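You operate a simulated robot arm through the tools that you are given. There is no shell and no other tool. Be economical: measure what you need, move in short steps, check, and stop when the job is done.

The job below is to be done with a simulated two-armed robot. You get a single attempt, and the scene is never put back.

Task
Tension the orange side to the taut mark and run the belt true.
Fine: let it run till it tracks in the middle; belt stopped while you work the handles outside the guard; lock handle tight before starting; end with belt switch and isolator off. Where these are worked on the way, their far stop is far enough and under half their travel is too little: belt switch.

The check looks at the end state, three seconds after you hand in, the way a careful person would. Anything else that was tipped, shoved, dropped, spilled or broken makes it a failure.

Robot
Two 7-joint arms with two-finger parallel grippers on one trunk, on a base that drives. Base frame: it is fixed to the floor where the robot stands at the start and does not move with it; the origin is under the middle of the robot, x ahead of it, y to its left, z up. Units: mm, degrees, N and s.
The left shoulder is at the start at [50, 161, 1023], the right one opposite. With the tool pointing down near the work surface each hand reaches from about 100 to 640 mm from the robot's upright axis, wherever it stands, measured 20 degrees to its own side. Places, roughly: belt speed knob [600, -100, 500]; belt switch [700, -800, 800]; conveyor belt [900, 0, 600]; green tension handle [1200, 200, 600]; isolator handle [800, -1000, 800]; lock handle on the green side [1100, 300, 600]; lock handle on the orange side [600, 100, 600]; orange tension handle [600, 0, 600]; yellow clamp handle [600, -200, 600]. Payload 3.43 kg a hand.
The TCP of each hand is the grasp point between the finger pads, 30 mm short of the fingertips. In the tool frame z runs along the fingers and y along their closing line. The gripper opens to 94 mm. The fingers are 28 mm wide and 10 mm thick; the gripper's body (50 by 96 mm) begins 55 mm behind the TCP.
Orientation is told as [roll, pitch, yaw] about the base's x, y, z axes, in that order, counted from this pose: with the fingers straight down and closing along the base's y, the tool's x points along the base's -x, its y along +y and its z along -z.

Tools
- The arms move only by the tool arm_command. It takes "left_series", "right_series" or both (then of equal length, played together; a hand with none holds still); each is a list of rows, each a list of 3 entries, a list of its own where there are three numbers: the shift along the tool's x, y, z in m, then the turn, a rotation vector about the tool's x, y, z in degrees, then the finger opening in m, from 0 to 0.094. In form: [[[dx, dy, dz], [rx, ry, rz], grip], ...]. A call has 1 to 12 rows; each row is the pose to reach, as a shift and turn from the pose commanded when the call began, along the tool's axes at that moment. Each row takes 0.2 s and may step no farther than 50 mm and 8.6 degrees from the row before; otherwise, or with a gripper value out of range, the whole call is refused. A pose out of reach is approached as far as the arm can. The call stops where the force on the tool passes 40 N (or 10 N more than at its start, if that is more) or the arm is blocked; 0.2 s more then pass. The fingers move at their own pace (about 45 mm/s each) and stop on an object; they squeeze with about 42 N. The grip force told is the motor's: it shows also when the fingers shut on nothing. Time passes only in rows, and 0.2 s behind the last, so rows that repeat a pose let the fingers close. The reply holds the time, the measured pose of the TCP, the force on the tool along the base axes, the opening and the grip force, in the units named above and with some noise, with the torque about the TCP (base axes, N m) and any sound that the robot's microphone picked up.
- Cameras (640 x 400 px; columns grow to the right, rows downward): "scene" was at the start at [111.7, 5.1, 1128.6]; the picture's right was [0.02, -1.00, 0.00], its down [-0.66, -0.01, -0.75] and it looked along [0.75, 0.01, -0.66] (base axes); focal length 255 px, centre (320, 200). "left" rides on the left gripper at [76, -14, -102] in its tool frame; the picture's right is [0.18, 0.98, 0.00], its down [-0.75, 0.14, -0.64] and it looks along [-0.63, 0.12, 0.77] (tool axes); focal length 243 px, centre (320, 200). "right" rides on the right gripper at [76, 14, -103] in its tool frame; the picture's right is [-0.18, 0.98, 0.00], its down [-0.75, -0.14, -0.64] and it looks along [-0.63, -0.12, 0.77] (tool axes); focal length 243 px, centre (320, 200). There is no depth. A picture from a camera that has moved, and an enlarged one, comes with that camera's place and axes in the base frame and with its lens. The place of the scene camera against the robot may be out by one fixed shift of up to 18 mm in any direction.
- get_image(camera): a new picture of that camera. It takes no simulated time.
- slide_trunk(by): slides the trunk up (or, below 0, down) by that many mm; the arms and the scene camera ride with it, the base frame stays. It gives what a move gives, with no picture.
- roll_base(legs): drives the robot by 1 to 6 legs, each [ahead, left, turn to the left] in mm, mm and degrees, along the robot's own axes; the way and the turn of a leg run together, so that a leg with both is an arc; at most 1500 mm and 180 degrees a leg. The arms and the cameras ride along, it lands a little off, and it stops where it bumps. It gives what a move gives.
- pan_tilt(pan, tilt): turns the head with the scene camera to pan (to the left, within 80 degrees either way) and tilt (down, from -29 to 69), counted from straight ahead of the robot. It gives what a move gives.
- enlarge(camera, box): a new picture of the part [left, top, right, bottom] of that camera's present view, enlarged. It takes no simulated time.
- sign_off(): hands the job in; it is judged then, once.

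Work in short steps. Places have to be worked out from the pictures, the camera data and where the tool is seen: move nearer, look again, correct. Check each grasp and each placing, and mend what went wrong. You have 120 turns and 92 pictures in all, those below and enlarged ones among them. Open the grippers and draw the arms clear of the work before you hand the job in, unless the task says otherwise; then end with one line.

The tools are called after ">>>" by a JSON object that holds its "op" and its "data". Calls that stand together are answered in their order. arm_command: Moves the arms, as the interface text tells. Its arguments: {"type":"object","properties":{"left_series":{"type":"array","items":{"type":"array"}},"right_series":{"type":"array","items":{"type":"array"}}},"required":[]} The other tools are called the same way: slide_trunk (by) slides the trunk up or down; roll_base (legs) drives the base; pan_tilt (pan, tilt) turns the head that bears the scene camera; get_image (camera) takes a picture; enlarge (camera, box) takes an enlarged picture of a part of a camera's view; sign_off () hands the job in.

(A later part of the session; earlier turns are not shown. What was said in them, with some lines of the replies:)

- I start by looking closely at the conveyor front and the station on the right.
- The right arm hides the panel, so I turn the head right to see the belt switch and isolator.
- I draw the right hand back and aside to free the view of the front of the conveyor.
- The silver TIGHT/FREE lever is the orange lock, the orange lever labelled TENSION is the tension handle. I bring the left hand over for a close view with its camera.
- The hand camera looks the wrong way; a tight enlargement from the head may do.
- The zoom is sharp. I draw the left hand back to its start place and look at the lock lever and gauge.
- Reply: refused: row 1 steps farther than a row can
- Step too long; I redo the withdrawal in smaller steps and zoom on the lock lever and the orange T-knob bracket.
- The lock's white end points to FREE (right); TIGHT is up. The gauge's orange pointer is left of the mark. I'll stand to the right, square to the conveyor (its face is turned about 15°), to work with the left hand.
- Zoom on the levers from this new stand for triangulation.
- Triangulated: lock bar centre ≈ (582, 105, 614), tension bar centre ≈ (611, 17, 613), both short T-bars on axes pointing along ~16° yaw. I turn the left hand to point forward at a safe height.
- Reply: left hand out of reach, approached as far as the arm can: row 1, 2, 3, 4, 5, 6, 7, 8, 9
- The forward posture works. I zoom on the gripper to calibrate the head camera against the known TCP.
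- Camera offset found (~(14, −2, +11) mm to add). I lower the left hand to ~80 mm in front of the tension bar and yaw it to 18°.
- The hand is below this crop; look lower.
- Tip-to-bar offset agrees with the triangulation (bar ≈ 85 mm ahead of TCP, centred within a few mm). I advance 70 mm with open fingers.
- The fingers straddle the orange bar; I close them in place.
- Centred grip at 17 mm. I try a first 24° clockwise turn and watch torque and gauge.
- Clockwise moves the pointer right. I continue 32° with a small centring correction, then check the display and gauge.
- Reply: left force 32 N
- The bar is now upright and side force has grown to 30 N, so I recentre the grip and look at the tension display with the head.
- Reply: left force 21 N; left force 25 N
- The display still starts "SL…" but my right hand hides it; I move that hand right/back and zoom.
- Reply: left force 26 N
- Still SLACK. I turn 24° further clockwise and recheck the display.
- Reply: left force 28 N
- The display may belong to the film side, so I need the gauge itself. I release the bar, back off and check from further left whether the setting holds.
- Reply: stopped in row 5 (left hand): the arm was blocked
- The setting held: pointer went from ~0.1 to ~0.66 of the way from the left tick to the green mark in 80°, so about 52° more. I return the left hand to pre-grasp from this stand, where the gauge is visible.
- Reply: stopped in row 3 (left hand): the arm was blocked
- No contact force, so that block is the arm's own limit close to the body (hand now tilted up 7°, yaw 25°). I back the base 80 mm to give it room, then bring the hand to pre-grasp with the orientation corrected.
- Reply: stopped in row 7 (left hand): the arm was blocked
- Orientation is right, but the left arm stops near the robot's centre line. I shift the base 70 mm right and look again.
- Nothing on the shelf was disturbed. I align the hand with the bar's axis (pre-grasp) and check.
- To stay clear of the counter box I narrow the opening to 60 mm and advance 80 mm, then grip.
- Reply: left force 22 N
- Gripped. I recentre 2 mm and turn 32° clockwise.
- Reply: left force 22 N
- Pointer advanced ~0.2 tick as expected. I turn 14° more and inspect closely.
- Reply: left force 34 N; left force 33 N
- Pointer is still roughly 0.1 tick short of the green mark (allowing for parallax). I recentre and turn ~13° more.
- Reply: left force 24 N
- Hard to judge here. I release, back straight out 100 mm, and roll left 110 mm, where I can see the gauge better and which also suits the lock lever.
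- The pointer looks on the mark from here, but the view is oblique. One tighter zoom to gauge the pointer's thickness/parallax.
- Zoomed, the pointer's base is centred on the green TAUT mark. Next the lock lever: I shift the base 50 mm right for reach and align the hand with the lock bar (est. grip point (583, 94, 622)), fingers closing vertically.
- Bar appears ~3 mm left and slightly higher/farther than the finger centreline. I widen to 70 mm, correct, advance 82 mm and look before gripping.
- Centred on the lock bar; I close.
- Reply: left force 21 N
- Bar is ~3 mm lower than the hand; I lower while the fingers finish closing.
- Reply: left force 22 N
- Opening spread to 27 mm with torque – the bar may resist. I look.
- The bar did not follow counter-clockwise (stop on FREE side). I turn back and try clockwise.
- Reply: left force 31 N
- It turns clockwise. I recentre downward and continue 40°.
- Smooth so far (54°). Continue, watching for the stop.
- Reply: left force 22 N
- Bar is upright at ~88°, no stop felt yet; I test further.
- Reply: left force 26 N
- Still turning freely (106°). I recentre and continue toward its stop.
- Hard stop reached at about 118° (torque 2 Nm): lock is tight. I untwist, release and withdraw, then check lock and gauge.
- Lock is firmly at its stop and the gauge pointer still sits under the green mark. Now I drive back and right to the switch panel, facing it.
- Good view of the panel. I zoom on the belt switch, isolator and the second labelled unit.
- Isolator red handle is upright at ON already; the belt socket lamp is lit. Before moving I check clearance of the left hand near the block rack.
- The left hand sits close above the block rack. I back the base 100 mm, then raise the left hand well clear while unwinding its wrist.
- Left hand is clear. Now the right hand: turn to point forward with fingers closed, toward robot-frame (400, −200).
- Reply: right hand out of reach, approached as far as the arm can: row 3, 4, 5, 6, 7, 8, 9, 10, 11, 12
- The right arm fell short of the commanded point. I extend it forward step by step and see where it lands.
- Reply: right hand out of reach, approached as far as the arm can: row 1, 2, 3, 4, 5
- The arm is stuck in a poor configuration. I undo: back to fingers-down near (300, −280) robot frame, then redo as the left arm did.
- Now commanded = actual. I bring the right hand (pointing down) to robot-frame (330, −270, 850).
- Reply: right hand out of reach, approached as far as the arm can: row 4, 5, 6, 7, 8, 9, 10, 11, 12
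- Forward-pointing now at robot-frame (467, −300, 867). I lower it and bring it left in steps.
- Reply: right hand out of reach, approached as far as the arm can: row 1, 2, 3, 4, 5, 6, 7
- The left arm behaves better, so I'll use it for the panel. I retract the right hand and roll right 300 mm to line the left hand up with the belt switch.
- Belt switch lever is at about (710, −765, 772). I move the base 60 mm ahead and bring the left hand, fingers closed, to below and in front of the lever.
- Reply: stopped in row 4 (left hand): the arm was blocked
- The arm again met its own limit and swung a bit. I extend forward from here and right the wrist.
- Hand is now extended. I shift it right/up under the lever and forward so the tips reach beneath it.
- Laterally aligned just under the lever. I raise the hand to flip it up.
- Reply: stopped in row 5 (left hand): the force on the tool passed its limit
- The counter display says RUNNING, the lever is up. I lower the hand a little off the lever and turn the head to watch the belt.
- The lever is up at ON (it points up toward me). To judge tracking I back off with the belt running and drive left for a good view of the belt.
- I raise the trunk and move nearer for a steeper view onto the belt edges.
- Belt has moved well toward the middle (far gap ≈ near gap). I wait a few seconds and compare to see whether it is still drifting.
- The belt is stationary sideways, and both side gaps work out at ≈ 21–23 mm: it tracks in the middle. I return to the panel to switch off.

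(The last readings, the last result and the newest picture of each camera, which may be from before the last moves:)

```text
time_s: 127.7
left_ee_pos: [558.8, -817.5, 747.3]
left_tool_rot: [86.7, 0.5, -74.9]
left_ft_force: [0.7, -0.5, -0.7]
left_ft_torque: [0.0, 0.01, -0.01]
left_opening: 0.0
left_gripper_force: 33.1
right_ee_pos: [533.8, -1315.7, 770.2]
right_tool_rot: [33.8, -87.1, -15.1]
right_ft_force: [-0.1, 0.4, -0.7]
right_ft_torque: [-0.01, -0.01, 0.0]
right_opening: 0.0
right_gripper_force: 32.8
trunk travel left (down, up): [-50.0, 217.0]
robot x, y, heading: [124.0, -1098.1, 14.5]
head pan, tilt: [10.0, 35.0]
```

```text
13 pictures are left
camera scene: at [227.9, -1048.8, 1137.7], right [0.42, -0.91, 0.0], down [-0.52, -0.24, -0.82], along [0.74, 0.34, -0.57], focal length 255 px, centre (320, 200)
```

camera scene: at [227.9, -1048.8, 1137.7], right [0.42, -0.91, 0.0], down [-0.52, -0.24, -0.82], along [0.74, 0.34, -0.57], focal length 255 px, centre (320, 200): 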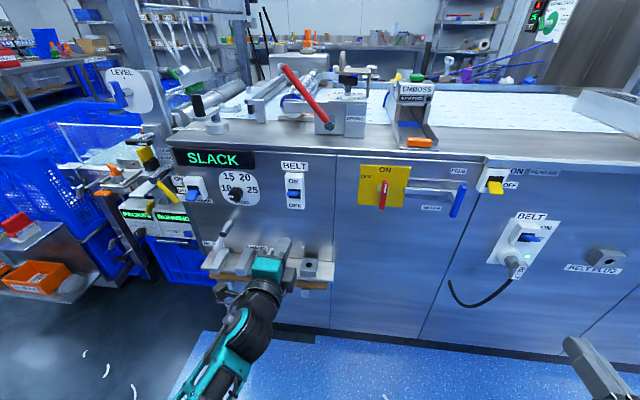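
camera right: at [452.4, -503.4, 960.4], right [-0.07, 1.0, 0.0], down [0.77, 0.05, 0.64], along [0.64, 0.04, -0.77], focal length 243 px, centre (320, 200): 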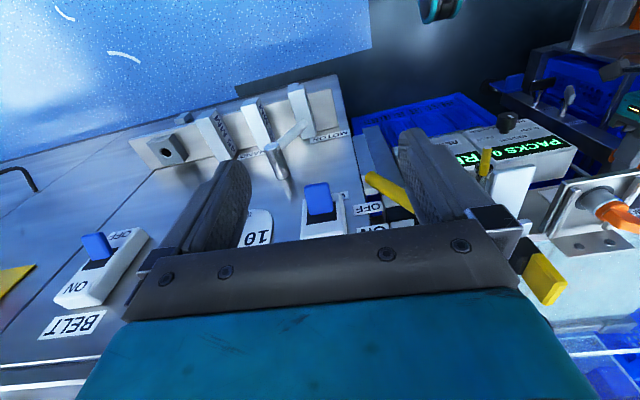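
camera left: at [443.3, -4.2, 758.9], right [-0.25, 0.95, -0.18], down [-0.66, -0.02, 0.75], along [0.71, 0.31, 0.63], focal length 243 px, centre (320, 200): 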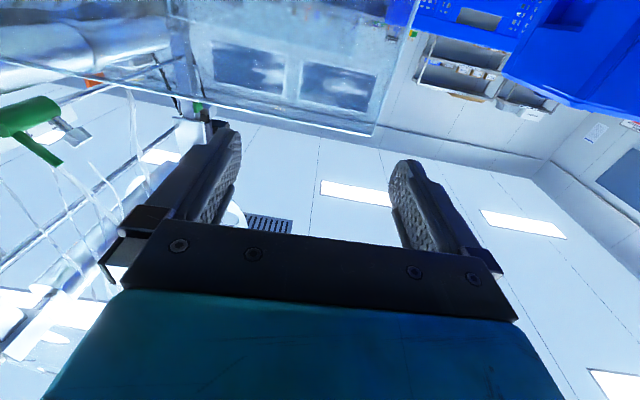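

Now I raise the left hand above the lever and move forward over it (same lateral line), ready to press it down.

>>> {"op": "arm_command", "data": {"left_series": [[[0, 0.035, 0], [0, 0, 0], 0.0], [[0, 0.07, 0.0], [0, 0, 0], 0.0], [[0.004, 0.1, 0.02], [0, 0, 0], 0.0], [[0.008, 0.103, 0.05], [0, 0, 0], 0.0], [[0.01, 0.106, 0.08], [0, 0, 0], 0.0], [[0.01, 0.108, 0.105], [0, 0, 0], 0.0], [[0.01, 0.11, 0.128], [0, 0, 0], 0.0], [[0.01, 0.11, 0.128], [0, 0, 0], 0.0]]}}

>>> {"op": "enlarge", "data": {"camera": "scene", "box": [240, 130, 350, 240]}}

```text
time_s: 129.5
left_ee_pos: [686.8, -775.0, 848.9]
left_tool_rot: [86.7, 0.5, -74.9]
left_ft_force: [-0.2, 0.5, -0.3]
left_ft_torque: [-0.02, -0.03, -0.02]
left_opening: 0.0
left_gripper_force: 32.6
right_ee_pos: [534.4, -1316.4, 770.4]
right_tool_rot: [34.1, -87.1, -15.0]
right_ft_force: [-0.6, -0.1, -0.3]
right_ft_torque: [-0.01, 0.0, 0.0]
right_opening: 0.0
right_gripper_force: 33.2
trunk travel left (down, up): [-50.0, 217.0]
robot x, y, heading: [117.9, -1097.5, 14.5]
head pan, tilt: [10.0, 35.0]
```

```text
3.64 times, centred on (295, 185) of scene
camera zoom: at [227.9, -1048.7, 1137.8], right [0.42, -0.91, 0.0], down [-0.52, -0.24, -0.82], along [0.74, 0.34, -0.57], focal length 927 px, centre (411, 254)
```

zoom: 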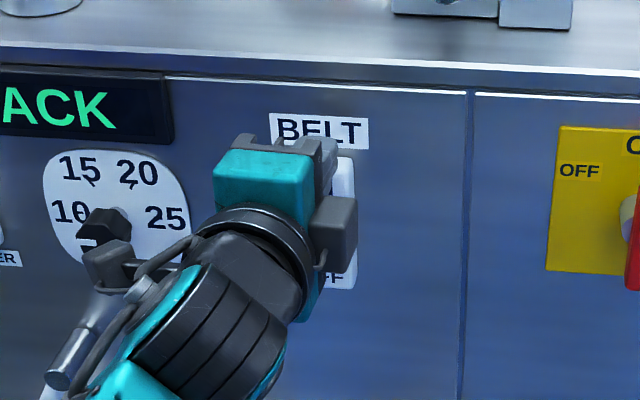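

Over the lever. Press down.

>>> {"op": "arm_command", "data": {"left_series": [[[-0.003, -0.015, 0], [0, 0, 0], 0.0], [[-0.003, -0.03, 0], [0, 0, 0], 0.0], [[-0.003, -0.045, 0], [0, 0, 0], 0.0], [[-0.003, -0.06, 0], [0, 0, 0], 0.0], [[-0.003, -0.075, 0], [0, 0, 0], 0.0], [[-0.003, -0.085, 0], [0, 0, 0], 0.0]]}}

```text
time_s: 130.9
left_ee_pos: [683.7, -779.1, 779.8]
left_tool_rot: [88.7, 0.7, -75.2]
left_ft_force: [2.9, 6.2, 39.5]
left_ft_torque: [0.6, -1.1, 0.16]
left_opening: 0.2
left_gripper_force: 33.3
right_ee_pos: [532.3, -1316.2, 772.3]
right_tool_rot: [37.3, -87.3, -18.3]
right_ft_force: [-1.1, 0.7, 0.0]
right_ft_torque: [0.04, 0.01, 0.02]
right_opening: 0.0
right_gripper_force: 33.0
trunk travel left (down, up): [-50.0, 217.0]
robot x, y, heading: [122.7, -1099.6, 14.6]
head pan, tilt: [10.0, 35.0]
```

Pressed against a stop at 39 N; I raise and pull back, then check lever and the RUNNING display.

>>> {"op": "arm_command", "data": {"left_series": [[[0, 0.015, 0], [0, 0, 0], 0.0], [[0, 0.03, -0.02], [0, 0, 0], 0.0], [[0, 0.03, -0.05], [0, 0, 0], 0.0], [[0.03, 0.03, -0.08], [0, 0, 0], 0.0], [[0.06, 0.03, -0.1], [0, 0, 0], 0.0]]}}

>>> {"op": "enlarge", "data": {"camera": "scene", "box": [120, 140, 320, 265]}}

```text
time_s: 132.1
left_ee_pos: [573.2, -746.6, 800.9]
left_tool_rot: [86.8, 0.7, -75.0]
left_ft_force: [0.2, 0.1, 0.5]
left_ft_torque: [0.0, -0.02, -0.02]
left_opening: 0.0
left_gripper_force: 33.3
right_ee_pos: [533.6, -1315.5, 770.5]
right_tool_rot: [34.3, -87.2, -15.2]
right_ft_force: [0.1, 0.7, -0.5]
right_ft_torque: [0.01, -0.01, 0.01]
right_opening: 0.0
right_gripper_force: 33.1
trunk travel left (down, up): [-50.0, 217.0]
robot x, y, heading: [121.7, -1099.9, 14.6]
head pan, tilt: [10.0, 35.0]
```

```text
3.20 times, centred on (220, 202) of scene
camera zoom: at [227.9, -1048.7, 1137.8], right [0.42, -0.91, 0.0], down [-0.52, -0.24, -0.82], along [0.74, 0.34, -0.57], focal length 816 px, centre (640, 192)
```

zoom: 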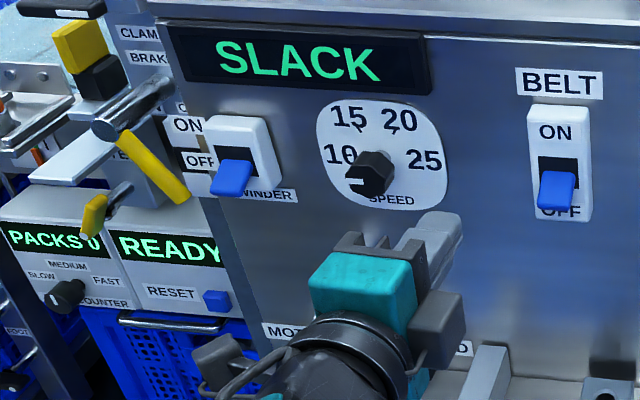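

READY again, switch lever down at OFF. Next the isolator (≈ (769, −979, 811)): roll right 205 mm and turn the wrist so the fingers close sideways on its upright bar.

>>> {"op": "roll_base", "data": {"legs": [[0, -205, 0]]}}

>>> {"op": "arm_command", "data": {"left_series": [[[0, 0, 0], [0, 0, 8], 0.03], [[0, 0, 0], [0, 0, 16], 0.06], [[0, 0, 0], [0, 0, 24], 0.06], [[0, 0, 0], [0, 0, 32], 0.06], [[0, 0, 0], [0, 0, 40], 0.06], [[0, 0, 0], [0, 0, 48], 0.06], [[0, 0, 0], [0, 0, 56], 0.06], [[0, 0, 0], [0, 0, 64], 0.06], [[0, 0, 0], [0, 0, 72], 0.06], [[0, 0, 0], [0, 0, 80], 0.06], [[0, 0, 0], [0, 0, 88], 0.06]]}}

```text
time_s: 133.7
left_ee_pos: [624.2, -945.2, 801.3]
left_tool_rot: [86.7, 0.6, -74.9]
left_ft_force: [0.2, -0.1, -0.6]
left_ft_torque: [0.02, 0.0, 0.0]
left_opening: 0.0
left_gripper_force: 33.1
right_ee_pos: [585.4, -1515.4, 771.0]
right_tool_rot: [34.2, -87.2, -15.3]
right_ft_force: [0.2, 0.3, 1.0]
right_ft_torque: [0.01, -0.02, -0.01]
right_opening: 0.1
right_gripper_force: 33.1
trunk travel left (down, up): [-50.0, 217.0]
robot x, y, heading: [174.8, -1300.8, 14.4]
head pan, tilt: [10.0, 35.0]
```

```text
time_s: 136.1
left_ee_pos: [625.3, -945.6, 800.8]
left_tool_rot: [19.5, 86.4, -145.4]
left_ft_force: [0.6, 0.1, -0.4]
left_ft_torque: [-0.01, 0.01, 0.0]
left_opening: 60.1
left_gripper_force: 0.0
right_ee_pos: [586.2, -1516.8, 770.3]
right_tool_rot: [34.1, -87.2, -15.2]
right_ft_force: [0.7, 0.2, -0.2]
right_ft_torque: [0.0, 0.04, 0.02]
right_opening: 0.2
right_gripper_force: 33.1
trunk travel left (down, up): [-50.0, 217.0]
robot x, y, heading: [173.8, -1295.5, 14.7]
head pan, tilt: [10.0, 35.0]
```

>>> {"op": "arm_command", "data": {"left_series": [[[0.003, 0.025, 0], [0, 1, 0], 0.06], [[0.006, 0.05, 0.01], [0, 2, 0], 0.06], [[0.0107, 0.069, 0.025], [0, 3.4, 0], 0.06], [[0.0107, 0.069, 0.035], [0, 3.4, 0], 0.06], [[0.0107, 0.069, 0.035], [0, 3.4, 0], 0.06]]}}

>>> {"op": "get_image", "data": {"camera": "scene"}}

```text
time_s: 137.3
left_ee_pos: [677.3, -1002.1, 810.8]
left_tool_rot: [96.1, 88.6, -68.6]
left_ft_force: [-0.2, 0.4, -0.6]
left_ft_torque: [0.01, 0.02, -0.02]
left_opening: 59.9
left_gripper_force: 0.1
right_ee_pos: [585.8, -1515.5, 770.3]
right_tool_rot: [34.1, -87.1, -15.2]
right_ft_force: [1.1, 0.2, 0.1]
right_ft_torque: [0.02, 0.01, 0.01]
right_opening: 0.0
right_gripper_force: 33.1
trunk travel left (down, up): [-50.0, 217.0]
robot x, y, heading: [175.1, -1297.8, 14.9]
head pan, tilt: [10.0, 35.0]
```

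```text
10 pictures are left
camera scene: at [280.0, -1248.8, 1137.8], right [0.42, -0.91, 0.0], down [-0.52, -0.24, -0.82], along [0.74, 0.34, -0.57], focal length 255 px, centre (320, 200)
```

scene: 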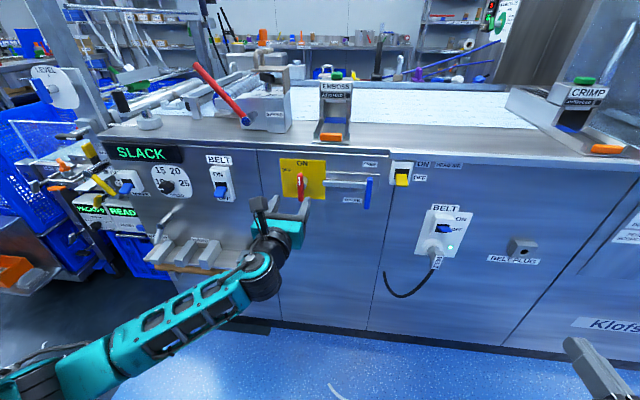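

>>> {"op": "enlarge", "data": {"camera": "scene", "box": [235, 150, 345, 240]}}

```text
4.44 times, centred on (290, 195) of scene
camera zoom: at [280.0, -1248.8, 1137.8], right [0.42, -0.91, 0.0], down [-0.52, -0.24, -0.82], along [0.74, 0.34, -0.57], focal length 1133 px, centre (453, 222)
```

zoom: 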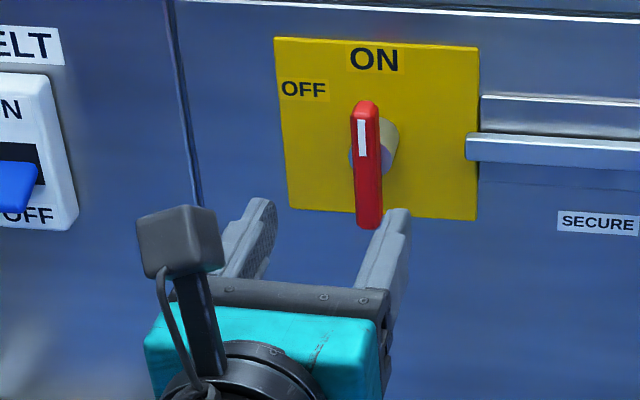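

Prediction of finger and bar positions agrees within a few px. I advance 80 mm and grip the red handle.

>>> {"op": "arm_command", "data": {"left_series": [[[0, 0, 0.02], [0, 0, 0], 0.06], [[0, 0, 0.04], [0, 0, 0], 0.06], [[0, 0, 0.06], [0, 0, 0], 0.06], [[0, 0, 0.08], [0, 0, 0], 0.06], [[0, 0, 0.08], [0, 0, 0], 0.03], [[0, 0, 0.08], [0, 0, 0], 0.01], [[0, 0, 0.08], [0, 0, 0], 0.005], [[0, 0, 0.08], [0, 0, 0], 0.005], [[0, 0, 0.08], [0, 0, 0], 0.005], [[0, 0, 0.08], [0, 0, 0], 0.005]]}}

>>> {"op": "enlarge", "data": {"camera": "scene", "box": [235, 150, 345, 240]}}

```text
time_s: 139.5
left_ee_pos: [755.2, -982.6, 811.7]
left_tool_rot: [95.6, 88.6, -69.2]
left_ft_force: [4.6, -2.4, -0.4]
left_ft_torque: [-0.08, 0.01, 0.04]
left_opening: 25.6
left_gripper_force: 45.2
right_ee_pos: [586.5, -1517.0, 769.3]
right_tool_rot: [34.3, -87.1, -15.3]
right_ft_force: [0.4, 0.6, -0.6]
right_ft_torque: [0.01, -0.03, 0.0]
right_opening: 0.0
right_gripper_force: 32.7
trunk travel left (down, up): [-50.0, 217.0]
robot x, y, heading: [174.9, -1297.7, 14.6]
head pan, tilt: [10.0, 35.0]
```

```text
4.44 times, centred on (290, 195) of scene
camera zoom: at [280.4, -1249.0, 1137.7], right [0.42, -0.91, 0.0], down [-0.52, -0.24, -0.82], along [0.74, 0.34, -0.57], focal length 1133 px, centre (453, 222)
```

zoom: 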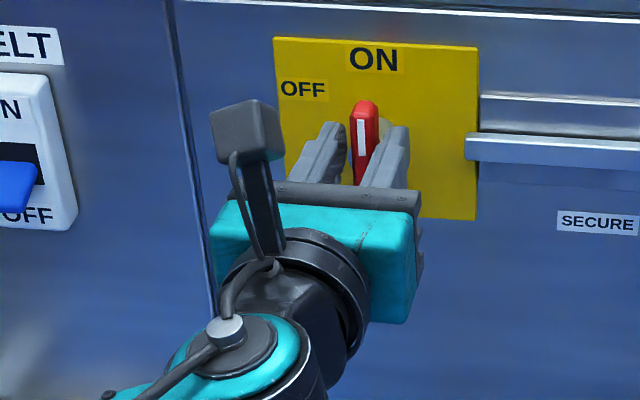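

Opening 25.6 mm suggests the tips pinch the boss behind the bar. I open slightly, back 14 mm and regrip on the bar.

>>> {"op": "arm_command", "data": {"left_series": [[[0, 0, 0], [0, 0, 0], 0.04], [[0, 0, 0], [0, 0, 0], 0.045], [[0, 0, -0.014], [0, 0, 0], 0.045], [[0, 0, -0.014], [0, 0, 0], 0.02], [[0, 0, -0.014], [0, 0, 0], 0.005], [[0, 0, -0.014], [0, 0, 0], 0.005], [[0, 0, -0.014], [0, 0, 0], 0.005]]}}

```text
time_s: 141.1
left_ee_pos: [740.7, -986.8, 812.7]
left_tool_rot: [96.3, 88.5, -68.7]
left_ft_force: [0.8, -6.4, 0.7]
left_ft_torque: [-0.1, 0.02, 0.17]
left_opening: 14.1
left_gripper_force: 45.3
right_ee_pos: [585.9, -1516.5, 770.6]
right_tool_rot: [34.7, -87.1, -15.7]
right_ft_force: [0.0, 0.9, 0.2]
right_ft_torque: [0.05, 0.02, -0.02]
right_opening: 0.3
right_gripper_force: 33.0
trunk travel left (down, up): [-50.0, 217.0]
robot x, y, heading: [171.2, -1298.5, 14.4]
head pan, tilt: [10.0, 35.0]
```

Firm 14 mm grip on the bar. I turn it counter-clockwise toward OFF (left).

>>> {"op": "arm_command", "data": {"left_series": [[[0, 0, 0], [0, 0, -7], 0.005], [[0, 0, 0], [0, 0, -14], 0.005], [[0, 0, 0], [0, 0, -21], 0.005], [[0, 0, 0], [0, 0, -28], 0.005], [[0, 0, 0], [0, 0, -35], 0.005], [[0, 0, 0], [0, 0, -42], 0.005], [[0, 0, 0], [0, 0, -42], 0.005]]}}

```text
time_s: 142.7
left_ee_pos: [738.5, -979.0, 809.0]
left_tool_rot: [89.7, 46.5, -74.2]
left_ft_force: [-23.1, 22.6, -9.4]
left_ft_torque: [0.23, 0.15, 1.18]
left_opening: 14.1
left_gripper_force: 45.0
right_ee_pos: [585.4, -1515.0, 771.5]
right_tool_rot: [31.9, -87.2, -12.9]
right_ft_force: [0.5, 0.8, 0.2]
right_ft_torque: [-0.01, -0.02, -0.02]
right_opening: 0.0
right_gripper_force: 33.1
trunk travel left (down, up): [-50.0, 217.0]
robot x, y, heading: [175.9, -1299.0, 14.2]
head pan, tilt: [10.0, 35.0]
```

Turning (42°); recentre (28 N to the left) and continue.

>>> {"op": "arm_command", "data": {"left_series": [[[0.0012, -0.0027, -0.0015], [0, 0, 0], 0.005], [[0.0012, -0.0027, -0.0015], [0, 0, -7], 0.005], [[0.0015, -0.003, -0.0015], [0, 0, -14], 0.005], [[0.0017, -0.0033, -0.0015], [0, 0, -21], 0.005], [[0.002, -0.0036, -0.0015], [0, 0, -28], 0.005], [[0.002, -0.0036, -0.0015], [0, 0, -28], 0.005]]}}

```text
time_s: 144.1
left_ee_pos: [736.4, -976.7, 803.9]
left_tool_rot: [89.2, 18.6, -74.3]
left_ft_force: [-6.3, 21.8, -19.7]
left_ft_torque: [0.19, 0.47, 0.63]
left_opening: 13.5
left_gripper_force: 45.0
right_ee_pos: [586.5, -1514.5, 770.9]
right_tool_rot: [30.6, -87.1, -11.6]
right_ft_force: [-0.3, 0.5, 0.1]
right_ft_torque: [-0.01, -0.03, -0.03]
right_opening: 0.1
right_gripper_force: 32.9
trunk travel left (down, up): [-50.0, 217.0]
robot x, y, heading: [176.9, -1295.8, 14.4]
head pan, tilt: [10.0, 35.0]
```

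>>> {"op": "arm_command", "data": {"left_series": [[[0.0011, -0.003, 0], [0, 0, 0], 0.005], [[0.0011, -0.003, 0], [0, 0, -7], 0.005], [[0.0012, -0.0035, 0], [0, 0, -14], 0.005], [[0.0012, -0.004, 0], [0, 0, -21], 0.005], [[0.0012, -0.004, 0], [0, 0, -26], 0.005], [[0.0012, -0.004, 0], [0, 0, -26], 0.005]]}}

>>> {"op": "enlarge", "data": {"camera": "scene", "box": [235, 150, 345, 240]}}

```text
time_s: 145.5
left_ee_pos: [738.6, -976.7, 800.8]
left_tool_rot: [89.3, -7.3, -74.3]
left_ft_force: [-2.4, 13.9, -20.5]
left_ft_torque: [1.38, 0.62, 1.0]
left_opening: 17.0
left_gripper_force: 45.4
right_ee_pos: [586.3, -1514.6, 769.4]
right_tool_rot: [31.4, -87.1, -12.4]
right_ft_force: [0.7, -0.2, -0.9]
right_ft_torque: [0.01, 0.0, -0.03]
right_opening: 0.3
right_gripper_force: 33.0
trunk travel left (down, up): [-50.0, 217.0]
robot x, y, heading: [172.7, -1300.3, 14.8]
head pan, tilt: [10.0, 35.0]
```

```text
4.44 times, centred on (290, 195) of scene
camera zoom: at [281.6, -1247.1, 1137.4], right [0.42, -0.91, 0.0], down [-0.52, -0.24, -0.82], along [0.74, 0.34, -0.58], focal length 1133 px, centre (453, 222)
```

zoom: 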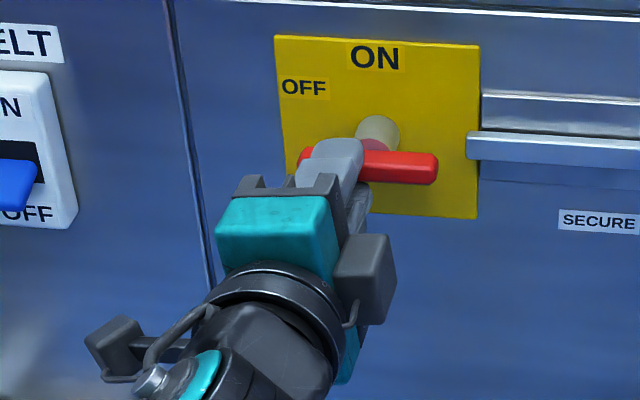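

The handle is horizontal at its OFF stop. I untwist, release and withdraw.

>>> {"op": "arm_command", "data": {"left_series": [[[0, 0, 0], [0, 0, 7], 0.005], [[0, -0.001, 0], [0, 0, 7], 0.03], [[0, -0.001, 0], [0, 0, 7], 0.06], [[0, -0.001, 0], [0, 0, 7], 0.06], [[0, -0.001, -0.03], [0, 0, 7], 0.06], [[0, -0.001, -0.06], [0, 0, 7], 0.06], [[0, -0.001, -0.09], [0, 0, 7], 0.06]]}}

>>> {"op": "roll_base", "data": {"legs": [[-180, 0, 0]]}}

>>> {"op": "get_image", "data": {"camera": "scene"}}

```text
time_s: 147.1
left_ee_pos: [649.8, -1003.4, 806.1]
left_tool_rot: [90.2, -0.3, -74.7]
left_ft_force: [0.1, 0.6, -0.9]
left_ft_torque: [-0.05, 0.02, 0.02]
left_opening: 60.0
left_gripper_force: 0.0
right_ee_pos: [585.0, -1515.8, 770.0]
right_tool_rot: [34.1, -87.1, -15.2]
right_ft_force: [0.2, 0.6, 0.1]
right_ft_torque: [0.01, 0.02, -0.02]
right_opening: 0.1
right_gripper_force: 32.9
trunk travel left (down, up): [-50.0, 217.0]
robot x, y, heading: [175.1, -1298.1, 14.9]
head pan, tilt: [10.0, 35.0]
```

```text
time_s: 148.6
left_ee_pos: [476.6, -1045.7, 806.1]
left_tool_rot: [90.0, -0.4, -74.9]
left_ft_force: [-0.5, 0.1, 0.6]
left_ft_torque: [0.0, -0.02, 0.0]
left_opening: 59.9
left_gripper_force: 0.1
right_ee_pos: [412.0, -1561.2, 769.9]
right_tool_rot: [34.1, -87.2, -15.2]
right_ft_force: [0.7, 0.0, 0.1]
right_ft_torque: [0.03, 0.0, 0.0]
right_opening: 0.0
right_gripper_force: 32.8
trunk travel left (down, up): [-50.0, 217.0]
robot x, y, heading: [-2.6, -1341.6, 14.6]
head pan, tilt: [10.0, 35.0]
```

```text
6 pictures are left
camera scene: at [106.5, -1294.0, 1137.8], right [0.42, -0.91, 0.0], down [-0.52, -0.24, -0.82], along [0.74, 0.34, -0.57], focal length 255 px, centre (320, 200)
```

scene: 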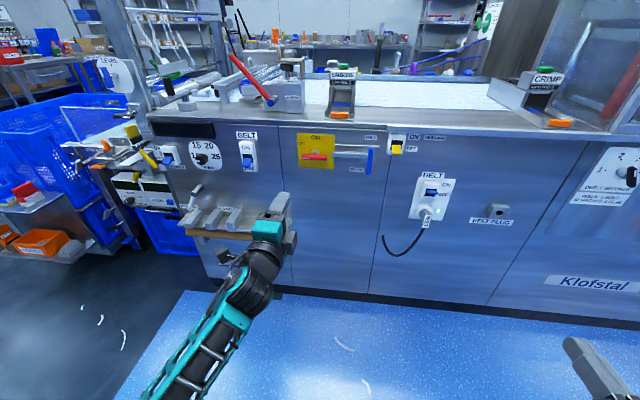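

Displays are dark: isolator off. I open both grippers and take a last look at the panel.

>>> {"op": "arm_command", "data": {"left_series": [[[0, 0, 0], [0, 0, 0], 0.094], [[0, 0, 0], [0, 0, 0], 0.094], [[0, 0, 0], [0, 0, 0], 0.094], [[0, 0, 0], [0, 0, 0], 0.094], [[0, 0, 0], [0, 0, 0], 0.094]], "right_series": [[[0, 0, 0], [0, 0, 0], 0.094], [[0, 0, 0], [0, 0, 0], 0.094], [[0, 0, 0], [0, 0, 0], 0.094], [[0, 0, 0], [0, 0, 0], 0.094], [[0, 0, 0], [0, 0, 0], 0.094]]}}

>>> {"op": "enlarge", "data": {"camera": "scene", "box": [60, 110, 400, 270]}}

>>> {"op": "enlarge", "data": {"camera": "scene", "box": [225, 120, 345, 180]}}

```text
time_s: 149.8
left_ee_pos: [476.6, -1046.4, 806.8]
left_tool_rot: [90.1, -0.3, -74.8]
left_ft_force: [0.4, -0.2, 0.4]
left_ft_torque: [0.01, 0.0, 0.0]
left_opening: 94.0
left_gripper_force: 0.1
right_ee_pos: [412.3, -1560.4, 769.6]
right_tool_rot: [33.9, -87.1, -15.0]
right_ft_force: [0.8, 0.8, 0.7]
right_ft_torque: [-0.02, 0.01, 0.03]
right_opening: 94.1
right_gripper_force: 0.1
trunk travel left (down, up): [-50.0, 217.0]
robot x, y, heading: [-2.1, -1345.3, 14.5]
head pan, tilt: [10.0, 35.0]
```

```text
1.88 times, centred on (230, 190) of scene
camera zoom: at [106.4, -1294.0, 1137.8], right [0.42, -0.91, 0.0], down [-0.52, -0.24, -0.82], along [0.74, 0.34, -0.57], focal length 480 px, centre (489, 219)
```

zoom: 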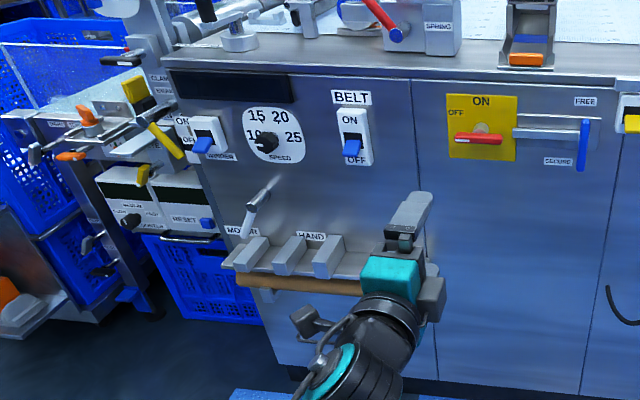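

```text
5.33 times, centred on (285, 150) of scene
camera zoom: at [106.4, -1294.0, 1137.8], right [0.42, -0.91, 0.0], down [-0.52, -0.24, -0.82], along [0.74, 0.34, -0.57], focal length 1360 px, centre (507, 467)
```

zoom: 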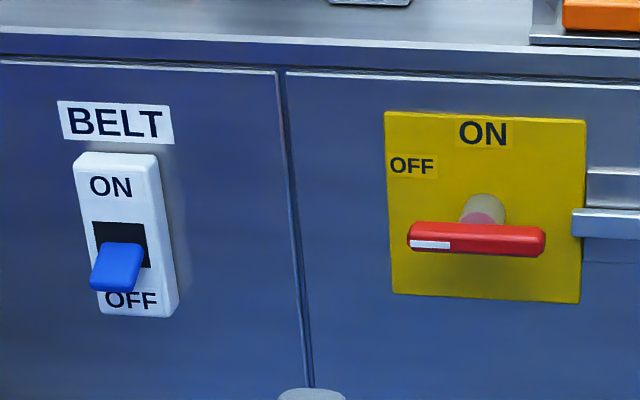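

The orange side is at the taut mark and its lock is against its tight stop. The belt held a steady central track. The switch lever and isolator are both at OFF, and the arms are clear with the grippers open.

>>> {"op": "sign_off", "data": {}}

```text
The job is handed in.
```

The job is handed in: the orange side is tensioned to the taut mark, its lock handle is turned to its clockwise stop (I did not test the tension handle against it), the belt ran until it tracked in the middle, and the belt switch and isolator are both off.
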